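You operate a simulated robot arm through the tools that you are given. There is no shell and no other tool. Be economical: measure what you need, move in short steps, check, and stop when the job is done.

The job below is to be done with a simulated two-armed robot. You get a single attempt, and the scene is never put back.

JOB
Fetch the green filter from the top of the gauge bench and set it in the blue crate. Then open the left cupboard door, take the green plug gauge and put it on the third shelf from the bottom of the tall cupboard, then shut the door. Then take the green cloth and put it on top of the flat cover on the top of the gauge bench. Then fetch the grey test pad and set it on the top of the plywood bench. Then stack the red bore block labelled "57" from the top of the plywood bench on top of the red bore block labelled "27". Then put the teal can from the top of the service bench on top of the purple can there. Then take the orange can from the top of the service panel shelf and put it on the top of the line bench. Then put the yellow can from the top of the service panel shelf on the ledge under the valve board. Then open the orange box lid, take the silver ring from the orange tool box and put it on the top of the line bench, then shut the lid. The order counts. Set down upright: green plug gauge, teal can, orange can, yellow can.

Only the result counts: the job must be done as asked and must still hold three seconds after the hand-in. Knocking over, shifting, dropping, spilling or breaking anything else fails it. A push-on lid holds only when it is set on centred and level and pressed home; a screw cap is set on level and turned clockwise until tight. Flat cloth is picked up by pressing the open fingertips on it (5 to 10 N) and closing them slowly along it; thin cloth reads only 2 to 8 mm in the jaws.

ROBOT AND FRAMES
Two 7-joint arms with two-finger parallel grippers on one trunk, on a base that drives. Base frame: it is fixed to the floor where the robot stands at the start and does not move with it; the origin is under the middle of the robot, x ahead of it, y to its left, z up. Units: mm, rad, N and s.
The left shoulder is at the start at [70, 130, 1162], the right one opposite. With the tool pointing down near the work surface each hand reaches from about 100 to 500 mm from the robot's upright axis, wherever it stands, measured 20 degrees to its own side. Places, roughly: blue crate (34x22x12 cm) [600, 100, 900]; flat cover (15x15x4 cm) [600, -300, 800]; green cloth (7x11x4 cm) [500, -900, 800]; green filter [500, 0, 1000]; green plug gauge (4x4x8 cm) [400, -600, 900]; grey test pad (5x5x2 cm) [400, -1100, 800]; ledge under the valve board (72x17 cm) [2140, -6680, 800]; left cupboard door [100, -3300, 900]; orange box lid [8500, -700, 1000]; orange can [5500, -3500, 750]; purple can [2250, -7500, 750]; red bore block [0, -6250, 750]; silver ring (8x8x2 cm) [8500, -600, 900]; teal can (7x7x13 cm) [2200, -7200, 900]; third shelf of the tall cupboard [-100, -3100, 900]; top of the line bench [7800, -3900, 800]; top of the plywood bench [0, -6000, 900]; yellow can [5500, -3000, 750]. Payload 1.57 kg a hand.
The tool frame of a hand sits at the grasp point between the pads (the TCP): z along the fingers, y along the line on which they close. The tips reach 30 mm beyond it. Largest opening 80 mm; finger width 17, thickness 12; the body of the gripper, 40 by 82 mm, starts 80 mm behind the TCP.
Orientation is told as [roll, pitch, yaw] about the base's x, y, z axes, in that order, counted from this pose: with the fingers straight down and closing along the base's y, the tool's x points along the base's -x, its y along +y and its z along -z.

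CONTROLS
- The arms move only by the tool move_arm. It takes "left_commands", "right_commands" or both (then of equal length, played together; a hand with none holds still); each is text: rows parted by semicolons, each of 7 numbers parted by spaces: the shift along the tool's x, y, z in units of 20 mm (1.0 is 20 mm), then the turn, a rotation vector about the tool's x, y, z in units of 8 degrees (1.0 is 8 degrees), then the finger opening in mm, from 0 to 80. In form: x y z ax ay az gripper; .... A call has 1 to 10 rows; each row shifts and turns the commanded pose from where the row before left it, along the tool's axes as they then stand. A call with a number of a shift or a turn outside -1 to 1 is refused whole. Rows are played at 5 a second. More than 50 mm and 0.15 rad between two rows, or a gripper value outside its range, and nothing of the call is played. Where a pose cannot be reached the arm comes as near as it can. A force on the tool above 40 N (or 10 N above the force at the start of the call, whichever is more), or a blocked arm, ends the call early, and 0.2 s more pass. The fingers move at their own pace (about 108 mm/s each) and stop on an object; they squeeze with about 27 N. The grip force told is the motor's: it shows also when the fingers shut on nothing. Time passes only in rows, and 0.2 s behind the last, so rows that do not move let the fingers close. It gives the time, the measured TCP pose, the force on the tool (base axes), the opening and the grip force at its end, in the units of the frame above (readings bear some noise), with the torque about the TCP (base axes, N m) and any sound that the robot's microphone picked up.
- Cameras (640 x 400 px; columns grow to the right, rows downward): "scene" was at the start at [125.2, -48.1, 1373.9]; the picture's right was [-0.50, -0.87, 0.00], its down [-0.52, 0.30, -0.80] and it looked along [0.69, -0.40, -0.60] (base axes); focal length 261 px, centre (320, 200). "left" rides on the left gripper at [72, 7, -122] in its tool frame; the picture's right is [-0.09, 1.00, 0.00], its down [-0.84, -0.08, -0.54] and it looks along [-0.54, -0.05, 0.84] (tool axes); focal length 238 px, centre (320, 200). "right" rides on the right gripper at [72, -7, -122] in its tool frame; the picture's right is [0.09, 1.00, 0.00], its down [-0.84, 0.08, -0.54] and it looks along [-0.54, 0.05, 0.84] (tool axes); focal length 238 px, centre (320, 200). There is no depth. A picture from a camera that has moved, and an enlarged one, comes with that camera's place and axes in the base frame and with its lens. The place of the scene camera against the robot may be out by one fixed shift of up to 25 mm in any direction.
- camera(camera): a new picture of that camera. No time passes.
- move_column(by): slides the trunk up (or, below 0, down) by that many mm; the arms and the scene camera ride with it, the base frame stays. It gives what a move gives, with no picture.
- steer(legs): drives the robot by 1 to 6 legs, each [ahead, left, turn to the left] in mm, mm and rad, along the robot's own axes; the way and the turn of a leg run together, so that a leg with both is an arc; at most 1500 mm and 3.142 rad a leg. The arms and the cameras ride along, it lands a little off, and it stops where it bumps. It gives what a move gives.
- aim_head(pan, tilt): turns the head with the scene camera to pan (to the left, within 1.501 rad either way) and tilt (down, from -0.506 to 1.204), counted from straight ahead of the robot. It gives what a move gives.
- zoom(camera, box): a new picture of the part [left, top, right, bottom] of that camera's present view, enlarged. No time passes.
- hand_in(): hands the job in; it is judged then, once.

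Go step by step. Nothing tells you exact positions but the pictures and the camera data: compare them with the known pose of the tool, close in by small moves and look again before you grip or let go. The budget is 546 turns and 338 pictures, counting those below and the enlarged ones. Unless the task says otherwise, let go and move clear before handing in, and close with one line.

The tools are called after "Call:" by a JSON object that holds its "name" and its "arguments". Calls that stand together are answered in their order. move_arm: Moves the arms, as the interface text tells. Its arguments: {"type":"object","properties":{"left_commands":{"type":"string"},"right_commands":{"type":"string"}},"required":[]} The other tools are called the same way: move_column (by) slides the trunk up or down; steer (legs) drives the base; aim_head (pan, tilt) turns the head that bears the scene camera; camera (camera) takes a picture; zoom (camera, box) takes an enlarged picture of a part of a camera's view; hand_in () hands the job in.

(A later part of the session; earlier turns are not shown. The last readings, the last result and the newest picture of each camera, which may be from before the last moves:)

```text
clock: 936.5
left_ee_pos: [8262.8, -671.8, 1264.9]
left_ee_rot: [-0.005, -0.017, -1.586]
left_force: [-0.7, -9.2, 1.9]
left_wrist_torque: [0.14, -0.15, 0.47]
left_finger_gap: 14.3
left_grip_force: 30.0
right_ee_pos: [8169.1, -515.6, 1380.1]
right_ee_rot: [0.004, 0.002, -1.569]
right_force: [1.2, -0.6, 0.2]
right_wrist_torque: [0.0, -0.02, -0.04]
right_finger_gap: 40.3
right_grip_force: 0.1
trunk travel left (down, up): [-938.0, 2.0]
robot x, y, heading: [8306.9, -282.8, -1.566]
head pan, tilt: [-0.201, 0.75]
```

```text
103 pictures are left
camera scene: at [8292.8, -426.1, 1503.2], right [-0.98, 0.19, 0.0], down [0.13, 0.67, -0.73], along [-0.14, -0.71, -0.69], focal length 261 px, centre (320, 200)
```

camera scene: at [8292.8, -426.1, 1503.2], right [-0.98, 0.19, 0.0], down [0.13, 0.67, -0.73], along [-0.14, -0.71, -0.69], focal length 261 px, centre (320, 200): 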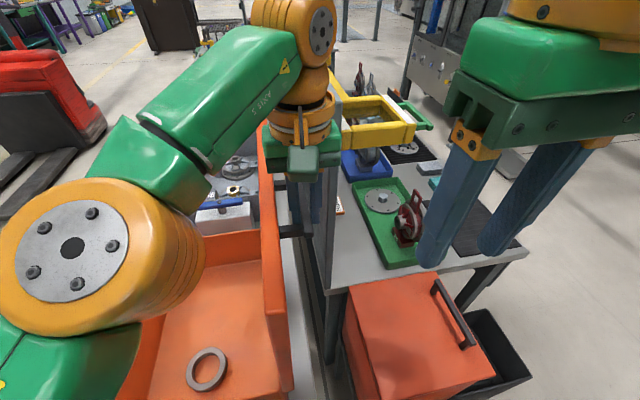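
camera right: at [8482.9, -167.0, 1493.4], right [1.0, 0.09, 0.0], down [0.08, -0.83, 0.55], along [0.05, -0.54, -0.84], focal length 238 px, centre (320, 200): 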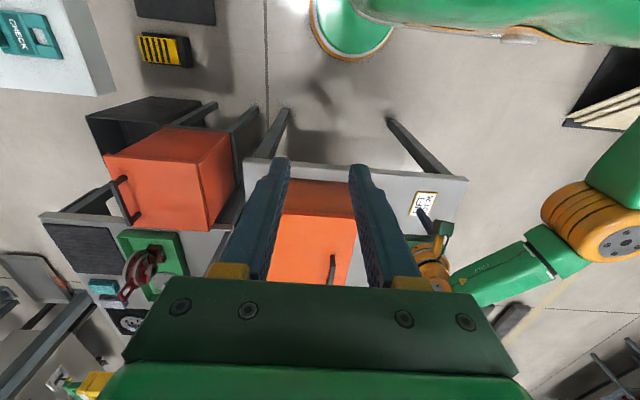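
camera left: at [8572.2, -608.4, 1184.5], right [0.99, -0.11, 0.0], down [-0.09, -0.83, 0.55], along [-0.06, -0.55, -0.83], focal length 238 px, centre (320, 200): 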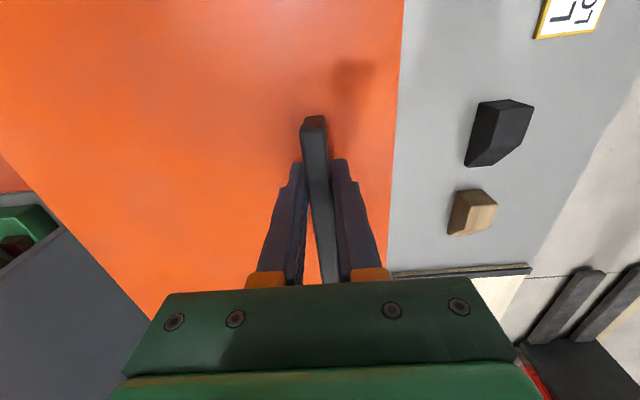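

Call:
{"name": "steer", "arguments": {"legs": [[0, -25, 0]]}}

Call:
{"name": "move_arm", "arguments": {"left_commands": "0 0 0 0 0 0 18; 0 0 0 0 0 0 22; 0 0 0 0 0 0 26; 0 0 0 0 0 0 26"}}

Call:
{"name": "camera", "arguments": {"camera": "scene"}}

Call:
{"name": "camera", "arguments": {"camera": "left"}}

```text
clock: 937.3
left_ee_pos: [8234.8, -671.1, 1264.8]
left_ee_rot: [-0.008, -0.02, -1.589]
left_force: [1.4, -4.9, -11.5]
left_wrist_torque: [0.38, -0.08, 0.46]
left_finger_gap: 14.3
left_grip_force: 30.5
right_ee_pos: [8141.8, -514.8, 1378.9]
right_ee_rot: [0.001, -0.001, -1.57]
right_force: [0.3, -0.3, -0.5]
right_wrist_torque: [-0.01, 0.02, -0.07]
right_finger_gap: 40.2
right_grip_force: 0.1
trunk travel left (down, up): [-938.0, 2.0]
robot x, y, heading: [8280.7, -285.5, -1.565]
head pan, tilt: [-0.201, 0.75]
```

```text
clock: 938.3
left_ee_pos: [8234.6, -670.4, 1265.1]
left_ee_rot: [-0.005, -0.018, -1.59]
left_force: [-2.3, -9.8, 3.9]
left_wrist_torque: [-0.17, 0.05, -0.09]
left_finger_gap: 24.2
left_grip_force: 0.1
right_ee_pos: [8138.7, -513.8, 1379.1]
right_ee_rot: [0.004, 0.002, -1.57]
right_force: [0.2, -0.4, -0.1]
right_wrist_torque: [0.02, 0.02, 0.04]
right_finger_gap: 40.1
right_grip_force: 0.0
trunk travel left (down, up): [-938.0, 2.0]
robot x, y, heading: [8280.4, -283.9, -1.57]
head pan, tilt: [-0.201, 0.75]
```

```text
102 pictures are left
camera scene: at [8262.7, -425.2, 1502.7], right [-0.98, 0.2, 0.0], down [0.13, 0.67, -0.73], along [-0.14, -0.71, -0.69], focal length 261 px, centre (320, 200)
```

scene: 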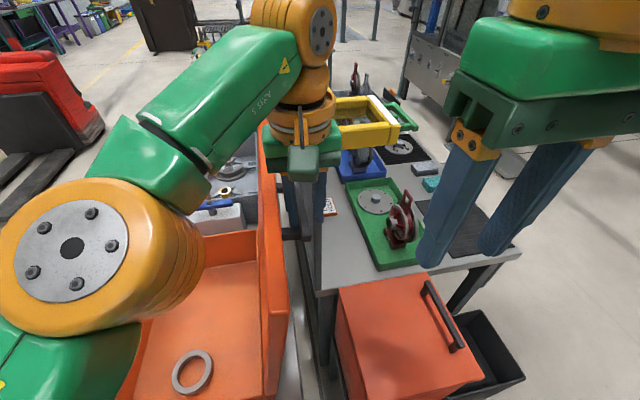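

```text
101 pictures are left
camera left: at [8241.7, -595.8, 1386.1], right [0.99, -0.11, 0.0], down [-0.09, -0.83, 0.56], along [-0.06, -0.55, -0.83], focal length 238 px, centre (320, 200)
```

left: 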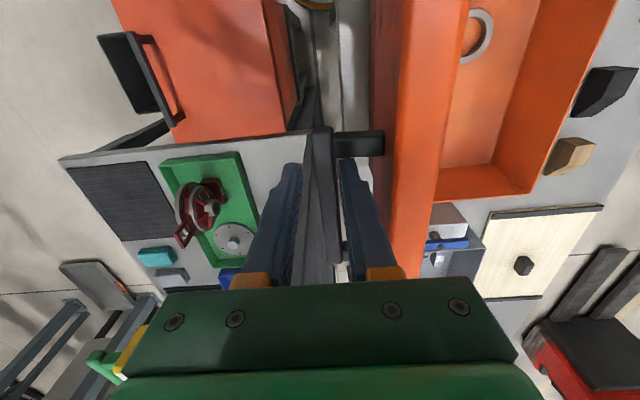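

The lid stands just past vertical. I'll lift the open fingers straight off the bar.

Call:
{"name": "move_arm", "arguments": {"left_commands": "0 0 -0.7 0 0 0 26; 0 0 -0.7 0 0 0 26; 0 0 -0.7 0 0 0 26"}}

Call:
{"name": "camera", "arguments": {"camera": "left"}}

```text
clock: 939.1
left_ee_pos: [8242.9, -652.2, 1301.0]
left_ee_rot: [-0.007, -0.021, -1.587]
left_force: [-0.3, -0.4, -0.1]
left_wrist_torque: [0.03, 0.02, -0.04]
left_finger_gap: 25.9
left_grip_force: 0.1
left hand out of reach, approached as far as the arm can: row 1, 2, 3
right_ee_pos: [8139.8, -508.8, 1380.2]
right_ee_rot: [0.003, -0.003, -1.569]
right_force: [0.3, -0.4, -0.3]
right_wrist_torque: [0.02, -0.06, -0.01]
right_finger_gap: 40.0
right_grip_force: 0.0
trunk travel left (down, up): [-938.0, 2.0]
robot x, y, heading: [8280.3, -281.7, -1.567]
head pan, tilt: [-0.201, 0.75]
```

```text
100 pictures are left
camera left: at [8251.6, -577.2, 1420.8], right [0.99, -0.11, -0.01], down [-0.09, -0.82, 0.56], along [-0.07, -0.56, -0.83], focal length 238 px, centre (320, 200)
```

left: 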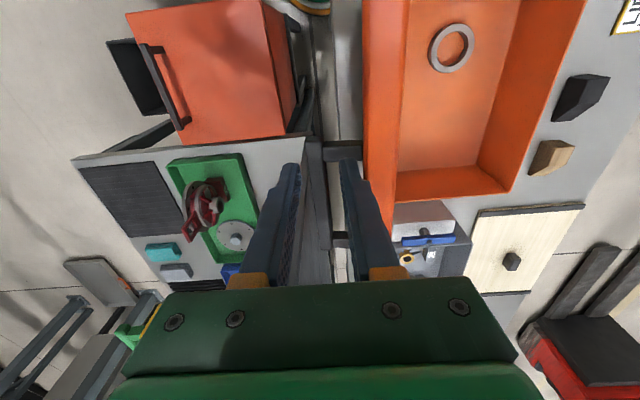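

The fingers are clear and the lid stays open. I'll back away straight and then set up for the ring.

Call:
{"name": "steer", "arguments": {"legs": [[-200, 0, 0]]}}

Call:
{"name": "steer", "arguments": {"legs": [[0, 200, 0]]}}

Call:
{"name": "camera", "arguments": {"camera": "scene"}}

Call:
{"name": "camera", "arguments": {"camera": "left"}}

```text
clock: 940.7
left_ee_pos: [8242.3, -451.2, 1298.4]
left_ee_rot: [-0.006, -0.02, -1.587]
left_force: [0.5, -1.2, -0.9]
left_wrist_torque: [0.04, 0.0, 0.0]
left_finger_gap: 26.0
left_grip_force: 0.1
right_ee_pos: [8139.1, -307.9, 1379.2]
right_ee_rot: [0.004, 0.001, -1.57]
right_force: [0.2, -1.0, -0.5]
right_wrist_torque: [0.02, 0.01, 0.01]
right_finger_gap: 39.9
right_grip_force: 0.0
trunk travel left (down, up): [-938.0, 2.0]
robot x, y, heading: [8282.0, -78.1, -1.566]
head pan, tilt: [-0.201, 0.75]
```

```text
clock: 942.3
left_ee_pos: [8429.4, -447.0, 1299.1]
left_ee_rot: [-0.004, -0.022, -1.592]
left_force: [1.1, -0.5, 0.5]
left_wrist_torque: [-0.01, -0.03, 0.03]
left_finger_gap: 26.2
left_grip_force: 0.0
right_ee_pos: [8325.8, -302.3, 1379.8]
right_ee_rot: [0.006, -0.003, -1.574]
right_force: [-0.4, -0.3, -0.3]
right_wrist_torque: [0.0, -0.03, 0.0]
right_finger_gap: 40.1
right_grip_force: 0.1
trunk travel left (down, up): [-938.0, 2.0]
robot x, y, heading: [8473.1, -78.7, -1.572]
head pan, tilt: [-0.201, 0.75]
```

```text
99 pictures are left
camera scene: at [8450.6, -213.4, 1503.2], right [-0.98, 0.2, 0.0], down [0.14, 0.67, -0.73], along [-0.14, -0.72, -0.68], focal length 261 px, centre (320, 200)
```

scene: 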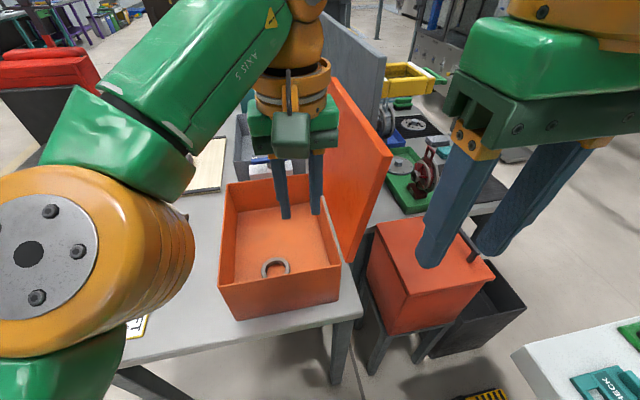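

```text
98 pictures are left
camera left: at [8437.7, -370.3, 1420.9], right [0.99, -0.11, 0.0], down [-0.09, -0.82, 0.56], along [-0.06, -0.56, -0.83], focal length 238 px, centre (320, 200)
```

left: 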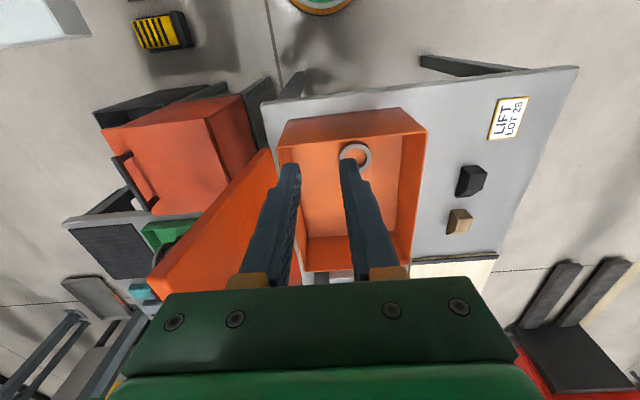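

The lid holds itself open. The ring lies at about [8500, -620], near the near wall, so I'll turn the hand 90° so that its camera clears the rim and it can grip the ring's wall along y.

Call:
{"name": "move_arm", "arguments": {"left_commands": "0 0 0.5 0 0.15 -1 50; 0 0 0.5 0 0 -1 50; 0 0 0.5 0 0 -1 50; 0 0 0.5 0 0 -1 50; 0 0 0.5 0 0 -1 50; 0 0 0 0 0 -1 50; 0 0 0 0 0 -1 50; 0 0 0 0 0 -1 50; 0 0 0 0 0 -1 50; 0 0 0 0 0 -1 50"}}

Call:
{"name": "camera", "arguments": {"camera": "left"}}

```text
clock: 944.5
left_ee_pos: [8434.9, -446.2, 1250.6]
left_ee_rot: [-0.003, 0.01, -0.193]
left_force: [0.3, 0.5, 0.1]
left_wrist_torque: [0.02, -0.04, -0.02]
left_finger_gap: 50.0
left_grip_force: 0.0
right_ee_pos: [8332.5, -302.3, 1379.9]
right_ee_rot: [0.005, -0.003, -1.574]
right_force: [0.0, 0.0, 0.3]
right_wrist_torque: [-0.01, 0.01, -0.01]
right_finger_gap: 40.1
right_grip_force: 0.0
trunk travel left (down, up): [-938.0, 2.0]
robot x, y, heading: [8475.5, -77.5, -1.571]
head pan, tilt: [-0.201, 0.75]
```

```text
97 pictures are left
camera left: at [8365.5, -424.4, 1373.7], right [0.28, 0.96, 0.0], down [0.81, -0.24, 0.53], along [0.51, -0.15, -0.84], focal length 238 px, centre (320, 200)
```

left: 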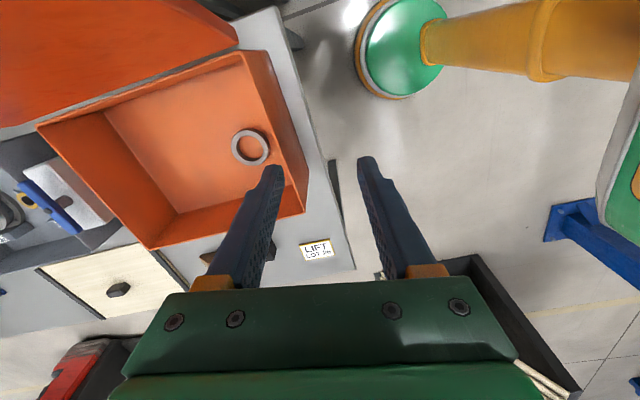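

Call:
{"name": "move_arm", "arguments": {"left_commands": "0 0 0 0 0 -0.7 50; 0 0 0 0 0 -0.7 50; 0 0 0 0 0 0 50"}}

Call:
{"name": "steer", "arguments": {"legs": [[140, 60, 0]]}}

Call:
{"name": "move_column", "arguments": {"by": -130}}

Call:
{"name": "camera", "arguments": {"camera": "left"}}

Call:
{"name": "camera", "arguments": {"camera": "scene"}}

```text
clock: 945.3
left_ee_pos: [8432.9, -446.4, 1249.8]
left_ee_rot: [-0.002, 0.009, 0.001]
left_force: [0.4, 0.1, 0.2]
left_wrist_torque: [-0.01, 0.03, -0.03]
left_finger_gap: 50.1
left_grip_force: 0.1
right_ee_pos: [8331.7, -303.1, 1380.4]
right_ee_rot: [0.003, -0.004, -1.575]
right_force: [0.4, -0.2, 0.0]
right_wrist_torque: [-0.02, 0.03, 0.01]
right_finger_gap: 40.0
right_grip_force: 0.1
trunk travel left (down, up): [-938.0, 2.0]
robot x, y, heading: [8474.4, -75.9, -1.575]
head pan, tilt: [-0.201, 0.75]
```

```text
clock: 946.7
left_ee_pos: [8488.5, -580.7, 1251.1]
left_ee_rot: [-0.004, 0.007, -0.004]
left_force: [0.3, 0.3, 0.5]
left_wrist_torque: [-0.04, -0.02, 0.04]
left_finger_gap: 50.2
left_grip_force: 0.2
right_ee_pos: [8385.2, -434.6, 1380.5]
right_ee_rot: [0.005, -0.008, -1.576]
right_force: [-0.1, 1.3, 0.9]
right_wrist_torque: [-0.05, 0.01, -0.02]
right_finger_gap: 39.9
right_grip_force: 0.0
trunk travel left (down, up): [-938.0, 2.0]
robot x, y, heading: [8528.4, -216.8, -1.572]
head pan, tilt: [-0.201, 0.75]
```

```text
clock: 948.3
left_ee_pos: [8490.4, -585.5, 1118.5]
left_ee_rot: [-0.001, 0.007, -0.002]
left_force: [-0.2, -0.1, 0.6]
left_wrist_torque: [0.03, 0.01, -0.04]
left_finger_gap: 50.2
left_grip_force: 0.0
right_ee_pos: [8387.6, -440.9, 1249.7]
right_ee_rot: [0.004, -0.004, -1.577]
right_force: [-1.1, 0.2, 0.4]
right_wrist_torque: [0.02, -0.03, 0.02]
right_finger_gap: 40.2
right_grip_force: 0.1
trunk travel left (down, up): [-808.0, 132.0]
robot x, y, heading: [8530.8, -216.3, -1.576]
head pan, tilt: [-0.201, 0.75]
```

```text
96 pictures are left
camera left: at [8419.0, -576.6, 1243.3], right [0.1, 1.0, 0.0], down [0.84, -0.08, 0.53], along [0.53, -0.05, -0.85], focal length 238 px, centre (320, 200)
```

left: 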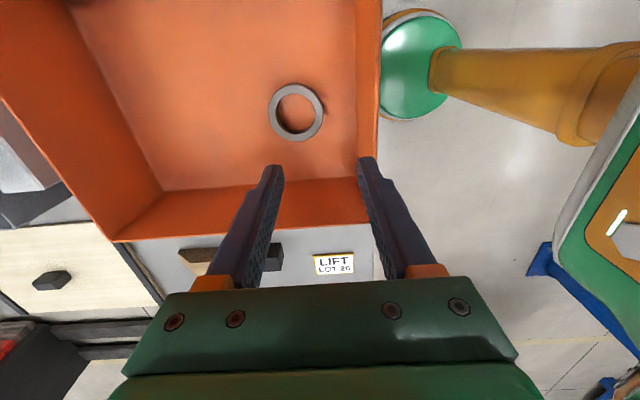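

```text
95 pictures are left
camera scene: at [8513.5, -351.8, 1373.2], right [-0.98, 0.2, 0.0], down [0.14, 0.67, -0.73], along [-0.15, -0.72, -0.68], focal length 261 px, centre (320, 200)
```

scene: 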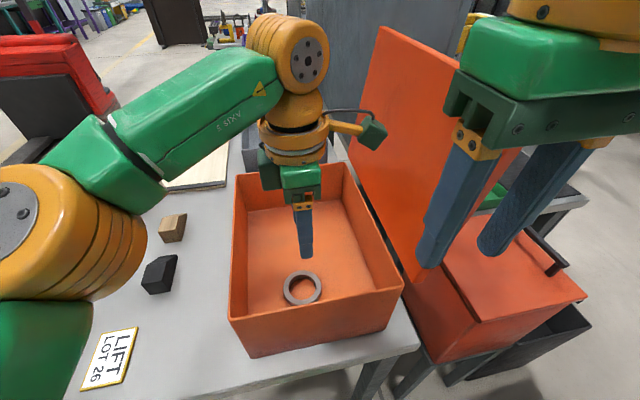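

The ring's centre is [8493, -619], top z = 873, with walls about 12 mm. I'll grip its far wall: TCP at y = -654, one finger in the hole.

Call:
{"name": "steer", "arguments": {"legs": [[68, 3, 0]]}}

Call:
{"name": "move_column", "arguments": {"by": -150}}

Call:
{"name": "camera", "arguments": {"camera": "left"}}

Call:
{"name": "camera", "arguments": {"camera": "scene"}}

```text
clock: 949.3
left_ee_pos: [8493.3, -646.8, 1121.5]
left_ee_rot: [-0.007, 0.008, 0.001]
left_force: [0.9, 0.4, 0.6]
left_wrist_torque: [-0.08, 0.01, 0.01]
left_finger_gap: 50.0
left_grip_force: 0.1
right_ee_pos: [8390.0, -500.0, 1250.5]
right_ee_rot: [0.003, -0.012, -1.576]
right_force: [0.0, 0.0, 0.2]
right_wrist_torque: [-0.05, 0.01, 0.02]
right_finger_gap: 40.1
right_grip_force: 0.1
trunk travel left (down, up): [-808.0, 132.0]
robot x, y, heading: [8532.9, -285.4, -1.573]
head pan, tilt: [-0.201, 0.75]
```

```text
clock: 951.0
left_ee_pos: [8491.5, -651.7, 970.6]
left_ee_rot: [-0.002, 0.009, -0.002]
left_force: [0.6, -0.2, -0.8]
left_wrist_torque: [0.0, -0.02, 0.02]
left_finger_gap: 50.2
left_grip_force: 0.1
right_ee_pos: [8391.8, -508.5, 1099.5]
right_ee_rot: [0.005, -0.007, -1.576]
right_force: [-0.1, 0.5, -0.2]
right_wrist_torque: [-0.01, -0.02, 0.02]
right_finger_gap: 40.0
right_grip_force: 0.0
trunk travel left (down, up): [-658.0, 282.0]
robot x, y, heading: [8537.7, -286.0, -1.568]
head pan, tilt: [-0.201, 0.75]
```

```text
94 pictures are left
camera left: at [8422.1, -644.1, 1093.5], right [0.09, 1.0, 0.0], down [0.84, -0.08, 0.53], along [0.53, -0.05, -0.85], focal length 238 px, centre (320, 200)
```

left: 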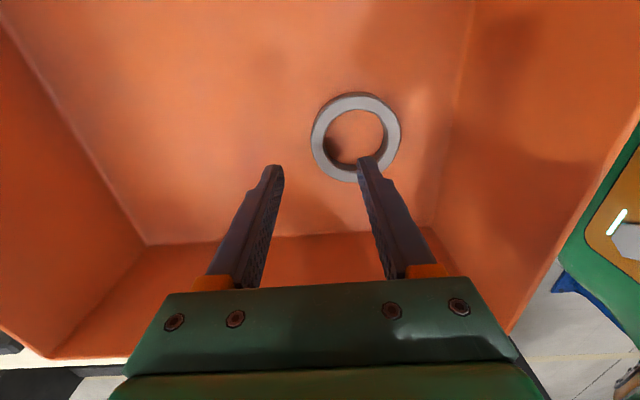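

```text
93 pictures are left
camera scene: at [8516.3, -419.2, 1223.3], right [-0.98, 0.2, 0.0], down [0.14, 0.67, -0.73], along [-0.15, -0.72, -0.68], focal length 261 px, centre (320, 200)
```

scene: 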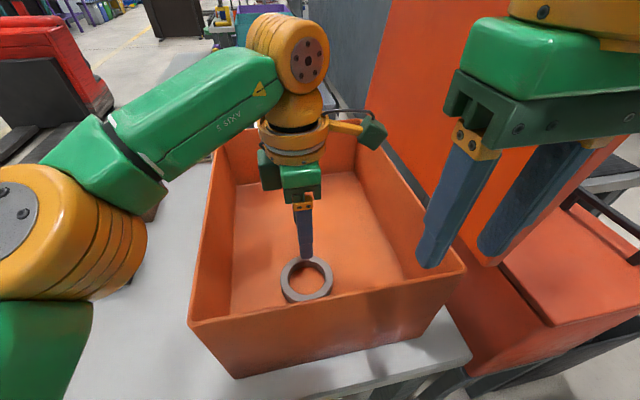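

One side check: my right hand would come close to the box front, so I'll raise it first, then lower onto the ring.

Call:
{"name": "move_arm", "arguments": {"right_commands": "0.5 0 -1 0 0 0 40; 0.5 0 -1 0 0 0 40; 0.5 0 -1 0 0 0 40; 0.5 0 -1 0 0 0 40"}}

Call:
{"name": "move_column", "arguments": {"by": -60}}

Call:
{"name": "camera", "arguments": {"camera": "left"}}

```text
clock: 952.0
left_ee_pos: [8492.7, -652.3, 970.6]
left_ee_rot: [-0.003, 0.009, -0.003]
left_force: [0.2, -0.3, -0.9]
left_wrist_torque: [0.03, 0.02, 0.01]
left_finger_gap: 50.2
left_grip_force: 0.1
right_ee_pos: [8386.6, -460.4, 1110.3]
right_ee_rot: [0.005, -0.005, -1.577]
right_force: [-0.6, 0.2, 1.2]
right_wrist_torque: [-0.02, 0.01, 0.01]
right_finger_gap: 39.6
right_grip_force: 0.0
right hand out of reach, approached as far as the arm can: row 1, 2, 3, 4
trunk travel left (down, up): [-658.0, 282.0]
robot x, y, heading: [8531.8, -283.6, -1.572]
head pan, tilt: [-0.201, 0.75]
```

```text
clock: 953.0
left_ee_pos: [8492.8, -653.4, 908.9]
left_ee_rot: [-0.001, 0.009, -0.002]
left_force: [-0.3, -0.4, -0.3]
left_wrist_torque: [-0.02, -0.01, 0.0]
left_finger_gap: 49.9
left_grip_force: 0.1
right_ee_pos: [8387.4, -461.6, 1050.2]
right_ee_rot: [0.005, -0.004, -1.576]
right_force: [0.9, -0.4, 0.2]
right_wrist_torque: [-0.01, -0.01, -0.02]
right_finger_gap: 40.5
right_grip_force: 0.1
trunk travel left (down, up): [-598.0, 342.0]
robot x, y, heading: [8533.0, -283.9, -1.572]
head pan, tilt: [-0.201, 0.75]
```

```text
92 pictures are left
camera left: at [8422.1, -644.2, 1033.4], right [0.09, 1.0, 0.0], down [0.84, -0.08, 0.53], along [0.53, -0.05, -0.85], focal length 238 px, centre (320, 200)
```

left: 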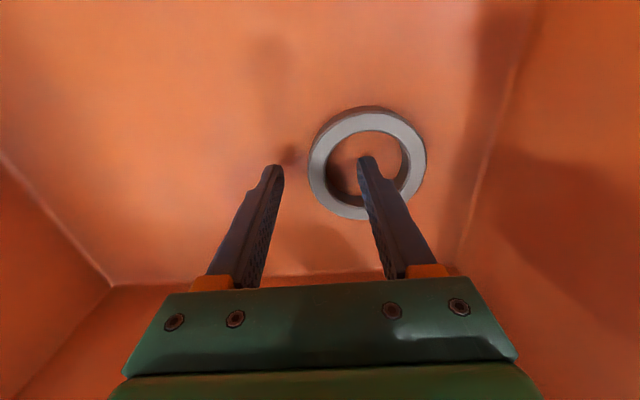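

The right-hand finger drops into the ring's hole. Lower 20 mm more and close.

Call:
{"name": "move_column", "arguments": {"by": -20}}

Call:
{"name": "move_arm", "arguments": {"left_commands": "0 0 0 0 0 0 35; 0 0 0 0 0 0 20; 0 0 0 0 0 0 3; 0 0 0 0 0 0 3; 0 0 0 0 0 0 3"}}

Call:
{"name": "camera", "arguments": {"camera": "left"}}

```text
clock: 953.5
left_ee_pos: [8493.5, -652.2, 900.3]
left_ee_rot: [-0.004, 0.014, -0.002]
left_force: [1.2, 1.6, 9.4]
left_wrist_torque: [0.34, -0.1, 0.04]
left_finger_gap: 51.3
left_grip_force: 1.3
right_ee_pos: [8386.8, -459.8, 1037.9]
right_ee_rot: [0.005, -0.007, -1.577]
right_force: [0.4, -0.3, -0.4]
right_wrist_torque: [-0.01, 0.0, 0.0]
right_finger_gap: 40.1
right_grip_force: 0.1
trunk travel left (down, up): [-586.0, 354.0]
robot x, y, heading: [8534.3, -283.9, -1.575]
head pan, tilt: [-0.201, 0.75]
stopped: the force on the tool passed its limit at 67 N (the readings are from after the stop); the commanded pose is now the measured one
```

```text
clock: 954.7
left_ee_pos: [8493.4, -650.9, 900.5]
left_ee_rot: [-0.007, 0.014, -0.002]
left_force: [0.4, 2.4, 4.1]
left_wrist_torque: [0.21, -0.17, 0.08]
left_finger_gap: 12.9
left_grip_force: 26.8
right_ee_pos: [8386.8, -459.5, 1038.1]
right_ee_rot: [0.004, -0.007, -1.577]
right_force: [-0.5, -0.6, -0.6]
right_wrist_torque: [0.02, -0.02, -0.02]
right_finger_gap: 40.0
right_grip_force: 0.1
trunk travel left (down, up): [-586.0, 354.0]
robot x, y, heading: [8530.1, -284.5, -1.569]
head pan, tilt: [-0.201, 0.75]
```

```text
91 pictures are left
camera left: at [8422.8, -642.7, 1024.3], right [0.09, 1.0, -0.01], down [0.84, -0.08, 0.53], along [0.53, -0.06, -0.85], focal length 238 px, centre (320, 200)
```

left: 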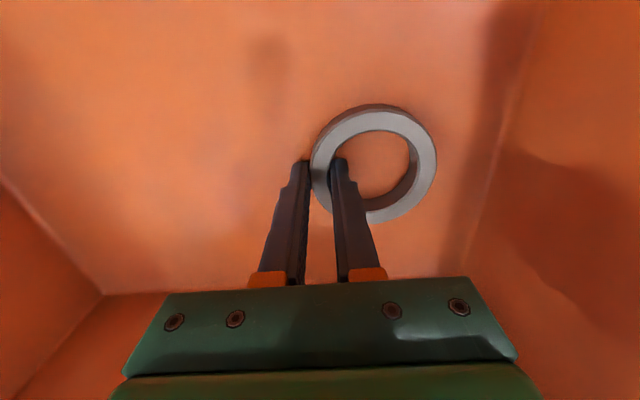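

The ring's wall is gripped (12.9 mm). Lifting out.

Call:
{"name": "move_column", "arguments": {"by": 60}}

Call:
{"name": "move_column", "arguments": {"by": 200}}

Call:
{"name": "camera", "arguments": {"camera": "left"}}

```text
clock: 955.7
left_ee_pos: [8492.8, -653.8, 959.1]
left_ee_rot: [-0.005, 0.014, -0.002]
left_force: [-0.1, -0.5, -3.8]
left_wrist_torque: [-0.11, 0.01, 0.03]
left_finger_gap: 12.8
left_grip_force: 27.7
right_ee_pos: [8386.3, -461.5, 1097.0]
right_ee_rot: [0.005, -0.006, -1.577]
right_force: [0.7, 0.1, -0.3]
right_wrist_torque: [-0.01, 0.04, -0.04]
right_finger_gap: 40.1
right_grip_force: 0.1
trunk travel left (down, up): [-646.0, 294.0]
robot x, y, heading: [8532.4, -282.4, -1.575]
head pan, tilt: [-0.201, 0.75]
```

```text
clock: 957.9
left_ee_pos: [8491.9, -653.8, 1159.2]
left_ee_rot: [-0.005, 0.013, -0.002]
left_force: [-0.1, -0.7, -3.0]
left_wrist_torque: [-0.1, -0.02, 0.0]
left_finger_gap: 12.8
left_grip_force: 27.7
right_ee_pos: [8387.1, -460.5, 1297.6]
right_ee_rot: [0.004, -0.005, -1.577]
right_force: [-0.5, 1.0, -0.8]
right_wrist_torque: [0.01, 0.01, -0.02]
right_finger_gap: 39.9
right_grip_force: 0.1
trunk travel left (down, up): [-846.0, 94.0]
robot x, y, heading: [8530.8, -283.7, -1.573]
head pan, tilt: [-0.201, 0.75]
```

```text
90 pictures are left
camera left: at [8422.6, -644.8, 1283.4], right [0.09, 1.0, -0.01], down [0.84, -0.08, 0.53], along [0.53, -0.05, -0.85], focal length 238 px, centre (320, 200)
```

left: 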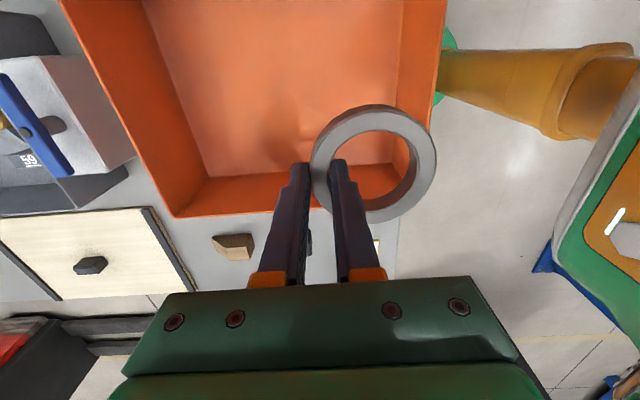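

The ring is held level. Now to the line bench: back off north, sidestep round the pedestal table, then down the corridor.

Call:
{"name": "steer", "arguments": {"legs": [[-1230, 0, 0]]}}

Call:
{"name": "steer", "arguments": {"legs": [[0, -1480, 0]]}}

```text
clock: 964.1
left_ee_pos: [8490.2, 569.8, 1159.8]
left_ee_rot: [-0.004, 0.014, 0.022]
left_force: [-0.1, -0.4, -3.8]
left_wrist_torque: [-0.12, -0.04, 0.01]
left_finger_gap: 12.7
left_grip_force: 27.0
right_ee_pos: [8378.6, 759.2, 1297.5]
right_ee_rot: [0.005, -0.004, -1.552]
right_force: [0.0, -0.6, 0.7]
right_wrist_torque: [-0.01, -0.01, -0.02]
right_finger_gap: 39.8
right_grip_force: 0.1
trunk travel left (down, up): [-846.0, 94.0]
robot x, y, heading: [8522.1, 941.6, -1.545]
head pan, tilt: [-0.201, 0.75]
```

```text
clock: 971.4
left_ee_pos: [6999.9, 565.2, 1160.1]
left_ee_rot: [-0.005, 0.014, -0.014]
left_force: [-0.5, 0.2, -4.4]
left_wrist_torque: [-0.13, -0.01, -0.01]
left_finger_gap: 12.9
left_grip_force: 26.8
right_ee_pos: [6896.5, 759.4, 1297.9]
right_ee_rot: [0.003, -0.006, -1.586]
right_force: [-0.3, -0.5, -0.1]
right_wrist_torque: [0.04, 0.01, 0.0]
right_finger_gap: 40.0
right_grip_force: 0.1
trunk travel left (down, up): [-846.0, 94.0]
robot x, y, heading: [7043.9, 935.6, -1.583]
head pan, tilt: [-0.201, 0.75]
```

Call:
{"name": "steer", "arguments": {"legs": [[1400, 0, 0.01], [1400, 0, 0]]}}

Call:
{"name": "steer", "arguments": {"legs": [[1300, 0, 0]]}}

```text
clock: 985.1
left_ee_pos: [6956.3, -2276.1, 1158.7]
left_ee_rot: [-0.004, 0.014, -0.039]
left_force: [-0.5, 0.3, -3.8]
left_wrist_torque: [-0.12, -0.02, -0.01]
left_finger_gap: 12.7
left_grip_force: 27.1
right_ee_pos: [6856.5, -2080.8, 1297.9]
right_ee_rot: [0.006, -0.005, -1.613]
right_force: [0.5, -0.5, -0.7]
right_wrist_torque: [0.01, 0.02, 0.02]
right_finger_gap: 39.9
right_grip_force: 0.0
trunk travel left (down, up): [-846.0, 94.0]
robot x, y, heading: [7007.4, -1907.9, -1.61]
head pan, tilt: [-0.201, 0.75]
```

```text
clock: 991.7
left_ee_pos: [6882.2, -3579.6, 1160.4]
left_ee_rot: [-0.006, 0.014, -0.061]
left_force: [0.7, 0.4, -3.8]
left_wrist_torque: [-0.12, 0.01, 0.01]
left_finger_gap: 12.7
left_grip_force: 26.8
right_ee_pos: [6786.5, -3382.9, 1298.3]
right_ee_rot: [0.006, -0.005, -1.635]
right_force: [-0.5, -0.7, -0.7]
right_wrist_torque: [0.0, 0.04, 0.01]
right_finger_gap: 39.9
right_grip_force: 0.1
trunk travel left (down, up): [-846.0, 94.0]
robot x, y, heading: [6945.0, -3212.6, -1.636]
head pan, tilt: [-0.201, 0.75]
```

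Call:
{"name": "steer", "arguments": {"legs": [[0, 0, 1.6], [0, -880, 0]]}}

Call:
{"name": "aim_head", "arguments": {"pan": 0.1, "tilt": 0.6}}

Call:
{"name": "camera", "arguments": {"camera": "scene"}}

```text
clock: 1000.4
left_ee_pos: [7282.9, -4173.2, 1159.0]
left_ee_rot: [-0.003, 0.015, 1.543]
left_force: [-0.2, -0.1, -4.2]
left_wrist_torque: [-0.04, -0.13, 0.01]
left_finger_gap: 12.9
left_grip_force: 26.7
right_ee_pos: [7088.2, -4271.9, 1297.5]
right_ee_rot: [0.004, -0.004, -0.032]
right_force: [-0.4, -0.6, 0.4]
right_wrist_torque: [-0.02, 0.0, -0.03]
right_finger_gap: 40.1
right_grip_force: 0.0
trunk travel left (down, up): [-846.0, 94.0]
robot x, y, heading: [6918.7, -4123.6, -0.03]
head pan, tilt: [-0.201, 0.75]
```

```text
clock: 1001.2
left_ee_pos: [7281.8, -4172.8, 1158.8]
left_ee_rot: [-0.005, 0.014, 1.541]
left_force: [0.7, -0.4, -4.3]
left_wrist_torque: [-0.01, -0.12, -0.01]
left_finger_gap: 12.5
left_grip_force: 27.0
right_ee_pos: [7088.4, -4273.8, 1296.9]
right_ee_rot: [0.006, -0.004, -0.032]
right_force: [0.4, -0.8, 0.9]
right_wrist_torque: [0.0, 0.03, 0.0]
right_finger_gap: 39.8
right_grip_force: 0.0
trunk travel left (down, up): [-846.0, 94.0]
robot x, y, heading: [6911.9, -4119.9, -0.029]
head pan, tilt: [0.099, 0.6]
```

```text
89 pictures are left
camera scene: at [7052.7, -4123.1, 1423.5], right [0.07, -1.0, 0.0], down [-0.56, -0.04, -0.82], along [0.82, 0.06, -0.57], focal length 261 px, centre (320, 200)
```

scene: 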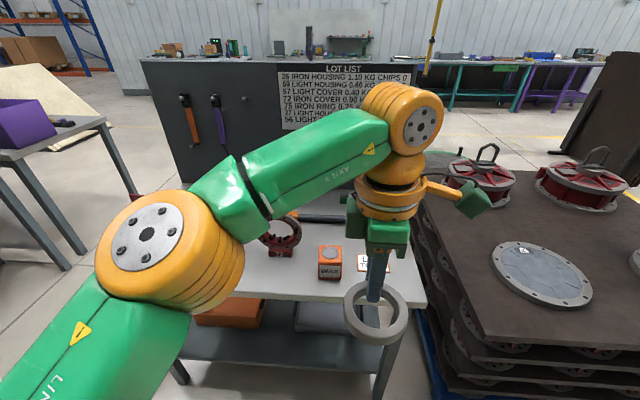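

I'll set the ring in the free area behind the can, near [7725, -4150]. First I extend the arm for reach.

Call:
{"name": "move_column", "arguments": {"by": 88}}

Call:
{"name": "move_arm", "arguments": {"left_commands": "-0.2 -0.6 0.9 0 0 0 3; -0.2 -0.6 0.9 0 0 0 3; -0.2 -0.6 0.9 0 0 0 3; -0.2 -0.6 0.9 0 0 0 3; -0.2 -0.6 0.9 0 0 0 3; -0.2 -0.6 0.9 0 0 0 3; -0.2 -0.6 0.9 0 0 0 3; -0.2 -0.6 0.9 0 0 0 3; -0.2 -0.6 0.9 0 0 0 3"}}

Call:
{"name": "steer", "arguments": {"legs": [[150, 0, 0.03]]}}

Call:
{"name": "camera", "arguments": {"camera": "left"}}

Call:
{"name": "camera", "arguments": {"camera": "scene"}}

```text
clock: 1002.4
left_ee_pos: [7283.1, -4172.7, 1247.2]
left_ee_rot: [-0.003, 0.012, 1.542]
left_force: [0.2, -0.5, -3.4]
left_wrist_torque: [-0.03, -0.15, 0.02]
left_finger_gap: 12.5
left_grip_force: 27.2
right_ee_pos: [7087.1, -4273.5, 1385.5]
right_ee_rot: [0.006, -0.005, -0.032]
right_force: [0.2, 1.1, -0.5]
right_wrist_torque: [-0.02, -0.02, 0.02]
right_finger_gap: 40.0
right_grip_force: 0.0
trunk travel left (down, up): [-934.0, 6.0]
robot x, y, heading: [6915.1, -4121.8, -0.031]
head pan, tilt: [0.099, 0.6]
```

```text
clock: 1004.4
left_ee_pos: [7363.5, -4144.6, 1102.9]
left_ee_rot: [-0.004, 0.012, 1.541]
left_force: [0.9, -0.4, -3.8]
left_wrist_torque: [0.01, -0.1, -0.03]
left_finger_gap: 12.8
left_grip_force: 26.9
left hand out of reach, approached as far as the arm can: row 7, 8, 9
right_ee_pos: [7089.3, -4276.8, 1386.3]
right_ee_rot: [0.005, -0.006, -0.03]
right_force: [0.6, 0.4, 0.2]
right_wrist_torque: [0.02, 0.01, 0.03]
right_finger_gap: 39.6
right_grip_force: 0.1
trunk travel left (down, up): [-934.0, 6.0]
robot x, y, heading: [6913.1, -4125.1, -0.024]
head pan, tilt: [0.099, 0.6]
```

```text
clock: 1005.8
left_ee_pos: [7507.8, -4132.8, 1106.0]
left_ee_rot: [-0.01, 0.015, 1.572]
left_force: [-0.1, -0.3, -4.1]
left_wrist_torque: [0.0, -0.11, 0.01]
left_finger_gap: 12.7
left_grip_force: 27.3
right_ee_pos: [7235.9, -4271.4, 1386.6]
right_ee_rot: [0.006, -0.009, -0.001]
right_force: [-0.1, 0.9, -0.1]
right_wrist_torque: [0.0, -0.02, 0.0]
right_finger_gap: 40.1
right_grip_force: 0.0
trunk travel left (down, up): [-934.0, 6.0]
robot x, y, heading: [7065.2, -4124.5, 0.002]
head pan, tilt: [0.099, 0.6]
```

```text
88 pictures are left
camera left: at [7500.8, -4202.0, 1229.9], right [-1.0, 0.09, -0.01], down [0.07, 0.84, 0.53], along [0.06, 0.53, -0.85], focal length 238 px, centre (320, 200)
```

left: 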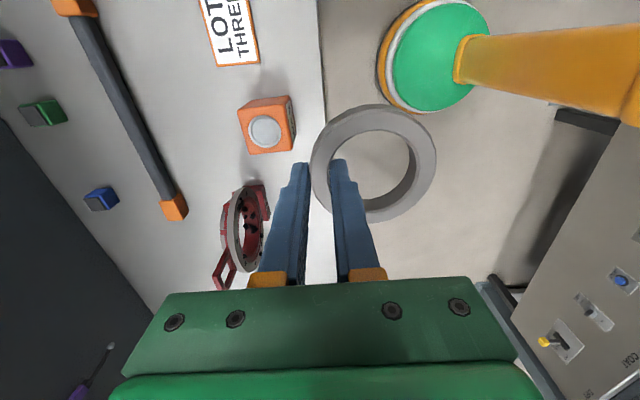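

```text
87 pictures are left
camera scene: at [7195.8, -4121.0, 1512.0], right [0.1, -0.99, 0.0], down [-0.56, -0.06, -0.83], along [0.82, 0.08, -0.56], focal length 261 px, centre (320, 200)
```

scene: 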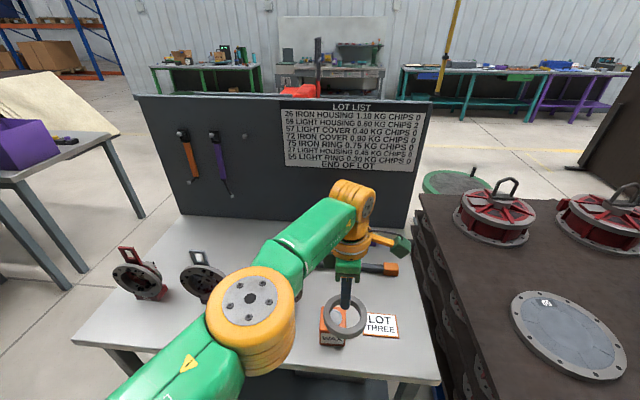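

That spot would need the base under the bench. There's free space at the front between the second and third ring parts, near [7585, -3780], so I'll go there instead.

Call:
{"name": "steer", "arguments": {"legs": [[0, 350, 0]]}}

Call:
{"name": "steer", "arguments": {"legs": [[100, 0, 0]]}}

Call:
{"name": "camera", "arguments": {"camera": "left"}}

Call:
{"name": "camera", "arguments": {"camera": "scene"}}

```text
clock: 1008.0
left_ee_pos: [7514.7, -3797.2, 1104.1]
left_ee_rot: [-0.003, 0.013, 1.554]
left_force: [0.2, -0.4, -3.0]
left_wrist_torque: [0.01, -0.13, 0.03]
left_finger_gap: 12.6
left_grip_force: 27.2
right_ee_pos: [7242.4, -3930.2, 1385.3]
right_ee_rot: [0.009, -0.004, -0.019]
right_force: [-1.3, -0.7, 0.2]
right_wrist_torque: [0.01, 0.0, -0.04]
right_finger_gap: 40.0
right_grip_force: 0.0
trunk travel left (down, up): [-934.0, 6.0]
robot x, y, heading: [7064.2, -3775.2, -0.012]
head pan, tilt: [0.099, 0.6]
```

```text
clock: 1009.2
left_ee_pos: [7604.8, -3796.3, 1107.1]
left_ee_rot: [-0.013, 0.014, 1.551]
left_force: [-0.1, -0.2, -4.7]
left_wrist_torque: [0.02, -0.18, -0.01]
left_finger_gap: 12.7
left_grip_force: 27.0
right_ee_pos: [7328.7, -3928.3, 1387.5]
right_ee_rot: [0.006, -0.015, -0.021]
right_force: [-0.5, -0.2, 0.1]
right_wrist_torque: [0.0, -0.09, 0.02]
right_finger_gap: 39.9
right_grip_force: 0.0
trunk travel left (down, up): [-934.0, 6.0]
robot x, y, heading: [7165.1, -3776.5, -0.017]
head pan, tilt: [0.099, 0.6]
```

```text
86 pictures are left
camera left: at [7595.3, -3864.1, 1231.7], right [-0.99, 0.11, -0.01], down [0.09, 0.84, 0.53], along [0.07, 0.53, -0.85], focal length 238 px, centre (320, 200)
```

left: 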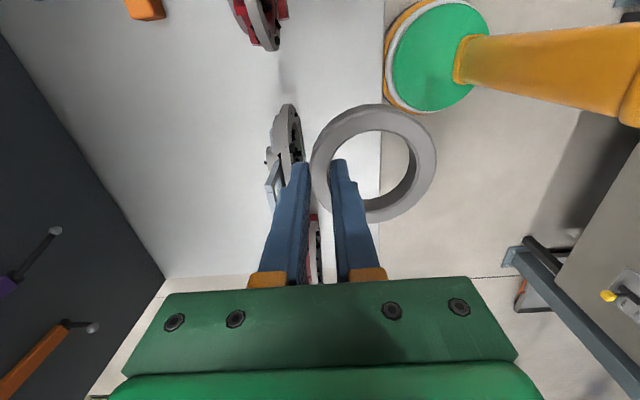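

```text
85 pictures are left
camera scene: at [7291.0, -3776.7, 1512.6], right [0.08, -1.0, 0.0], down [-0.56, -0.05, -0.83], along [0.83, 0.07, -0.56], focal length 261 px, centre (320, 200)
```

scene: 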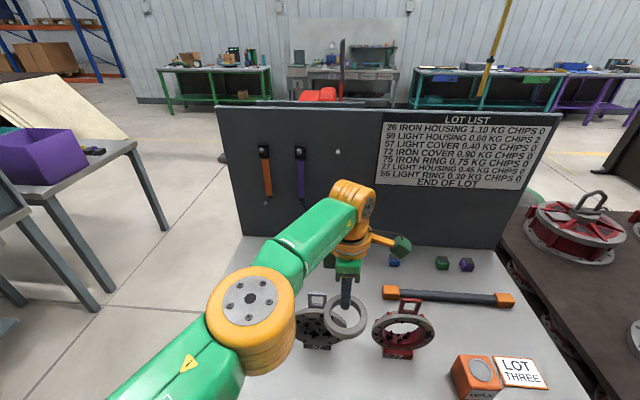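

Ring part 2 is a bit close, and the gap between parts 1 and 2 looks wider. I'll shift 170 mm left and check.

Call:
{"name": "steer", "arguments": {"legs": [[0, 170, 0.015]]}}

Call:
{"name": "camera", "arguments": {"camera": "left"}}

```text
clock: 1010.6
left_ee_pos: [7614.6, -3621.6, 1104.1]
left_ee_rot: [-0.003, 0.013, 1.566]
left_force: [0.2, -0.6, -3.7]
left_wrist_torque: [0.07, -0.14, 0.05]
left_finger_gap: 12.7
left_grip_force: 27.4
right_ee_pos: [7343.7, -3759.2, 1385.2]
right_ee_rot: [0.008, -0.005, -0.007]
right_force: [-0.1, -0.7, 0.6]
right_wrist_torque: [0.03, 0.02, -0.01]
right_finger_gap: 39.8
right_grip_force: 0.1
trunk travel left (down, up): [-934.0, 6.0]
robot x, y, heading: [7165.3, -3605.8, -0.003]
head pan, tilt: [0.099, 0.6]
```

```text
84 pictures are left
camera left: at [7606.7, -3690.9, 1227.9], right [-1.0, 0.1, -0.01], down [0.08, 0.84, 0.53], along [0.06, 0.53, -0.85], focal length 238 px, centre (320, 200)
```

left: 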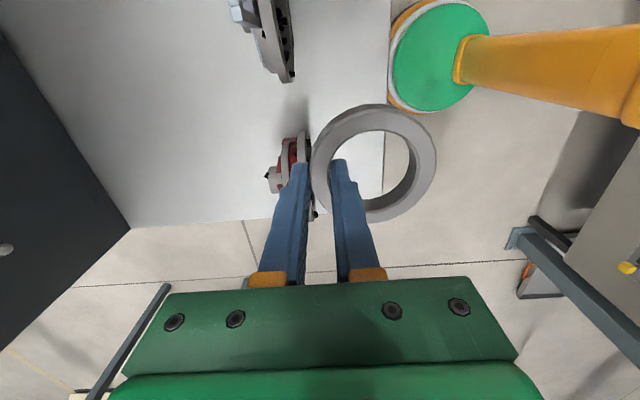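

Centred between the two parts. I'll move back 12 mm and lower.

Call:
{"name": "steer", "arguments": {"legs": [[-12, 0, 0]]}}

Call:
{"name": "move_column", "arguments": {"by": -200}}

Call:
{"name": "camera", "arguments": {"camera": "left"}}

Call:
{"name": "camera", "arguments": {"camera": "scene"}}

```text
clock: 1011.4
left_ee_pos: [7603.5, -3619.3, 1102.4]
left_ee_rot: [-0.001, 0.014, 1.565]
left_force: [-0.2, 0.4, -4.1]
left_wrist_torque: [0.03, -0.1, -0.02]
left_finger_gap: 12.6
left_grip_force: 26.9
right_ee_pos: [7333.2, -3754.3, 1385.5]
right_ee_rot: [0.004, -0.004, -0.007]
right_force: [0.2, -0.6, 0.1]
right_wrist_torque: [0.01, 0.02, -0.01]
right_finger_gap: 39.9
right_grip_force: 0.1
trunk travel left (down, up): [-934.0, 6.0]
robot x, y, heading: [7151.4, -3607.2, -0.005]
head pan, tilt: [0.099, 0.6]
```

```text
clock: 1013.6
left_ee_pos: [7602.4, -3617.3, 904.8]
left_ee_rot: [-0.003, 0.014, 1.566]
left_force: [-0.5, 0.7, -3.4]
left_wrist_torque: [-0.02, -0.1, 0.01]
left_finger_gap: 12.6
left_grip_force: 26.9
right_ee_pos: [7330.7, -3754.1, 1185.9]
right_ee_rot: [0.003, -0.004, -0.005]
right_force: [-0.6, -0.5, 0.0]
right_wrist_torque: [-0.01, 0.0, -0.02]
right_finger_gap: 39.9
right_grip_force: 0.1
trunk travel left (down, up): [-734.0, 206.0]
robot x, y, heading: [7152.6, -3603.5, -0.007]
head pan, tilt: [0.099, 0.6]
```

```text
83 pictures are left
camera left: at [7594.7, -3686.6, 1028.1], right [-1.0, 0.1, -0.01], down [0.08, 0.84, 0.53], along [0.06, 0.53, -0.85], focal length 238 px, centre (320, 200)
```

left: 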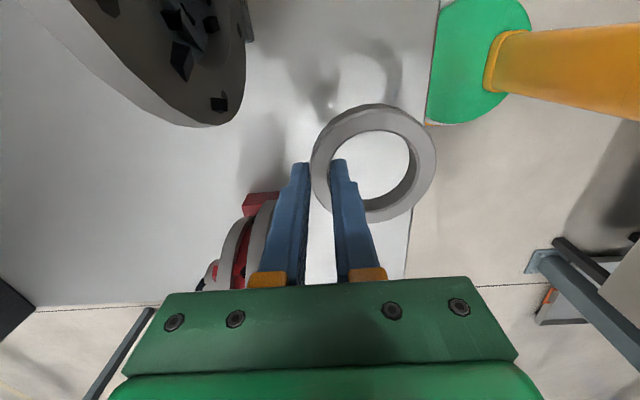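

```text
82 pictures are left
camera scene: at [7291.7, -3603.1, 1311.5], right [0.09, -1.0, 0.0], down [-0.56, -0.05, -0.82], along [0.82, 0.08, -0.57], focal length 261 px, centre (320, 200)
```

scene: 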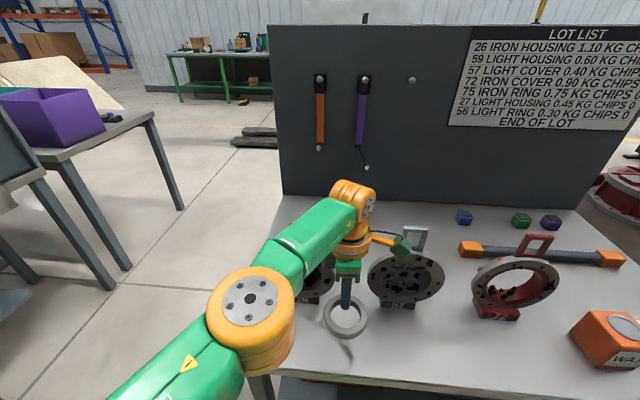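

Call:
{"name": "move_column", "arguments": {"by": -66}}

Call:
{"name": "move_column", "arguments": {"by": -6}}

```text
clock: 1014.6
left_ee_pos: [7602.9, -3616.5, 838.1]
left_ee_rot: [-0.003, 0.016, 1.566]
left_force: [-0.7, -0.9, -4.0]
left_wrist_torque: [0.03, -0.11, 0.0]
left_finger_gap: 12.6
left_grip_force: 27.2
right_ee_pos: [7330.3, -3752.9, 1120.5]
right_ee_rot: [0.006, -0.005, -0.008]
right_force: [-0.3, -0.6, -0.3]
right_wrist_torque: [-0.01, -0.03, -0.02]
right_finger_gap: 40.2
right_grip_force: 0.1
trunk travel left (down, up): [-668.0, 272.0]
robot x, y, heading: [7148.9, -3609.3, -0.006]
head pan, tilt: [0.099, 0.6]
```

```text
clock: 1015.2
left_ee_pos: [7601.9, -3617.9, 831.6]
left_ee_rot: [-0.002, 0.016, 1.565]
left_force: [-0.8, 0.4, -4.1]
left_wrist_torque: [-0.02, -0.14, -0.02]
left_finger_gap: 12.8
left_grip_force: 27.1
right_ee_pos: [7331.8, -3753.6, 1113.6]
right_ee_rot: [0.005, -0.007, -0.007]
right_force: [-0.4, -0.1, 0.0]
right_wrist_torque: [-0.03, -0.04, 0.0]
right_finger_gap: 40.0
right_grip_force: 0.1
trunk travel left (down, up): [-662.0, 278.0]
robot x, y, heading: [7153.3, -3609.2, -0.001]
head pan, tilt: [0.099, 0.6]
```

Call:
{"name": "move_column", "arguments": {"by": -3}}

Call:
{"name": "move_column", "arguments": {"by": -2}}

```text
clock: 1015.7
left_ee_pos: [7601.5, -3618.2, 829.9]
left_ee_rot: [-0.009, 0.012, 1.566]
left_force: [6.0, -1.6, 15.2]
left_wrist_torque: [0.6, 0.04, -0.13]
left_finger_gap: 12.8
left_grip_force: 27.0
right_ee_pos: [7329.1, -3753.4, 1110.5]
right_ee_rot: [0.005, -0.006, -0.009]
right_force: [0.3, 0.1, -0.2]
right_wrist_torque: [0.02, -0.03, -0.03]
right_finger_gap: 39.8
right_grip_force: 0.0
trunk travel left (down, up): [-659.0, 281.0]
robot x, y, heading: [7152.8, -3608.4, -0.005]
head pan, tilt: [0.099, 0.6]
```

```text
clock: 1016.3
left_ee_pos: [7602.2, -3617.6, 830.1]
left_ee_rot: [-0.011, 0.015, 1.567]
left_force: [-2.0, -0.7, 11.5]
left_wrist_torque: [0.11, 0.5, 0.0]
left_finger_gap: 12.8
left_grip_force: 26.6
right_ee_pos: [7327.0, -3754.5, 1109.8]
right_ee_rot: [0.005, -0.008, -0.007]
right_force: [-0.3, 0.1, 0.6]
right_wrist_torque: [-0.02, -0.01, -0.01]
right_finger_gap: 40.2
right_grip_force: 0.0
trunk travel left (down, up): [-657.0, 283.0]
robot x, y, heading: [7155.7, -3605.4, -0.007]
head pan, tilt: [0.099, 0.6]
stopped: the force on the tool passed its limit at 42 N (the readings are from after the stop); the commanded pose is now the measured one
```

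Contact. I'll relax, release and rise.

Call:
{"name": "move_column", "arguments": {"by": 3}}

Call:
{"name": "move_arm", "arguments": {"left_commands": "0 0 0 0 0 0 18; 0 0 0 0 0 0 26; 0 0 0 0 0 0 30; 0 0 0 0 0 0 30"}}

Call:
{"name": "move_column", "arguments": {"by": 200}}

Call:
{"name": "camera", "arguments": {"camera": "left"}}

```text
clock: 1016.8
left_ee_pos: [7603.2, -3617.9, 830.9]
left_ee_rot: [-0.008, 0.016, 1.564]
left_force: [0.0, 0.4, -4.3]
left_wrist_torque: [-0.04, -0.09, 0.0]
left_finger_gap: 12.9
left_grip_force: 26.8
right_ee_pos: [7332.0, -3753.5, 1111.7]
right_ee_rot: [0.005, -0.005, -0.01]
right_force: [-0.1, -0.1, 0.3]
right_wrist_torque: [-0.01, 0.0, -0.01]
right_finger_gap: 40.1
right_grip_force: 0.0
trunk travel left (down, up): [-660.0, 280.0]
robot x, y, heading: [7152.8, -3608.3, -0.005]
head pan, tilt: [0.099, 0.6]
```

```text
clock: 1017.8
left_ee_pos: [7603.3, -3617.1, 832.1]
left_ee_rot: [-0.01, 0.015, 1.566]
left_force: [0.2, -0.1, -0.7]
left_wrist_torque: [0.0, 0.0, -0.01]
left_finger_gap: 29.8
left_grip_force: 0.1
right_ee_pos: [7330.7, -3753.5, 1112.1]
right_ee_rot: [0.006, -0.003, -0.01]
right_force: [-0.3, 0.1, 0.6]
right_wrist_torque: [-0.01, 0.0, 0.03]
right_finger_gap: 40.1
right_grip_force: 0.0
trunk travel left (down, up): [-660.0, 280.0]
robot x, y, heading: [7155.6, -3606.2, -0.007]
head pan, tilt: [0.099, 0.6]
```

```text
clock: 1020.0
left_ee_pos: [7602.4, -3616.7, 1032.0]
left_ee_rot: [-0.011, 0.015, 1.567]
left_force: [-0.5, -0.2, 0.4]
left_wrist_torque: [-0.01, 0.02, -0.01]
left_finger_gap: 30.0
left_grip_force: 0.1
right_ee_pos: [7330.2, -3753.6, 1312.6]
right_ee_rot: [0.005, -0.004, -0.008]
right_force: [-0.8, -0.1, -0.1]
right_wrist_torque: [0.01, 0.01, 0.01]
right_finger_gap: 39.8
right_grip_force: 0.0
trunk travel left (down, up): [-860.0, 80.0]
robot x, y, heading: [7154.3, -3608.5, -0.007]
head pan, tilt: [0.099, 0.6]
```

```text
81 pictures are left
camera left: at [7595.1, -3686.4, 1156.1], right [-1.0, 0.1, -0.01], down [0.08, 0.84, 0.53], along [0.06, 0.53, -0.85], focal length 238 px, centre (320, 200)
```

left: 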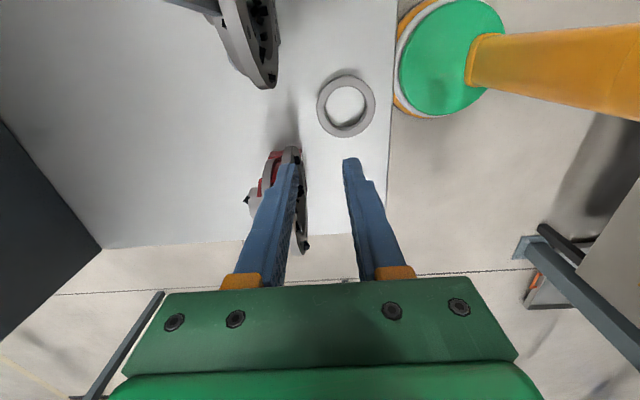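

The ring lies on the line bench. Now back to the tool box to shut its lid. I back off and drive north again.

Call:
{"name": "steer", "arguments": {"legs": [[-140, 0, 0], [0, 0, 1.54], [1400, 0, 0], [1400, 0, 0]]}}

Call:
{"name": "move_arm", "arguments": {"left_commands": "0 0 0 0 0 1 40; 0 0 0 0 0 1 40; 0 0 0 0 0 1 40; 0 0 0 0 0 1 40; 0 0 0 0 0 1 40; 0 0 0 0 0 1 40; 0 0 0 0 0 1 40; 0 0 0 0 0 1 40; 0 0 0 0 0 1 40; 0 0 0 0 0 1 40"}}

```text
clock: 1037.8
left_ee_pos: [7231.2, -454.6, 1033.1]
left_ee_rot: [-0.009, 0.017, 3.069]
left_force: [0.4, 0.5, 0.2]
left_wrist_torque: [-0.02, -0.01, 0.02]
left_finger_gap: 30.1
left_grip_force: 0.0
right_ee_pos: [7348.1, -734.9, 1311.8]
right_ee_rot: [0.005, -0.006, 1.495]
right_force: [0.1, -0.4, -0.4]
right_wrist_torque: [-0.03, 0.0, -0.05]
right_finger_gap: 39.8
right_grip_force: 0.0
trunk travel left (down, up): [-860.0, 80.0]
robot x, y, heading: [7190.4, -904.5, 1.501]
head pan, tilt: [0.099, 0.6]
```

```text
clock: 1040.0
left_ee_pos: [7231.1, -455.2, 1032.3]
left_ee_rot: [-0.014, -0.006, 1.67]
left_force: [0.9, -0.5, 1.0]
left_wrist_torque: [0.02, 0.01, 0.03]
left_finger_gap: 40.5
left_grip_force: 0.1
right_ee_pos: [7348.6, -733.7, 1311.9]
right_ee_rot: [0.006, -0.005, 1.497]
right_force: [-0.4, 0.3, 0.5]
right_wrist_torque: [-0.02, 0.01, -0.04]
right_finger_gap: 40.0
right_grip_force: 0.1
trunk travel left (down, up): [-860.0, 80.0]
robot x, y, heading: [7191.5, -900.4, 1.501]
head pan, tilt: [0.099, 0.6]
```

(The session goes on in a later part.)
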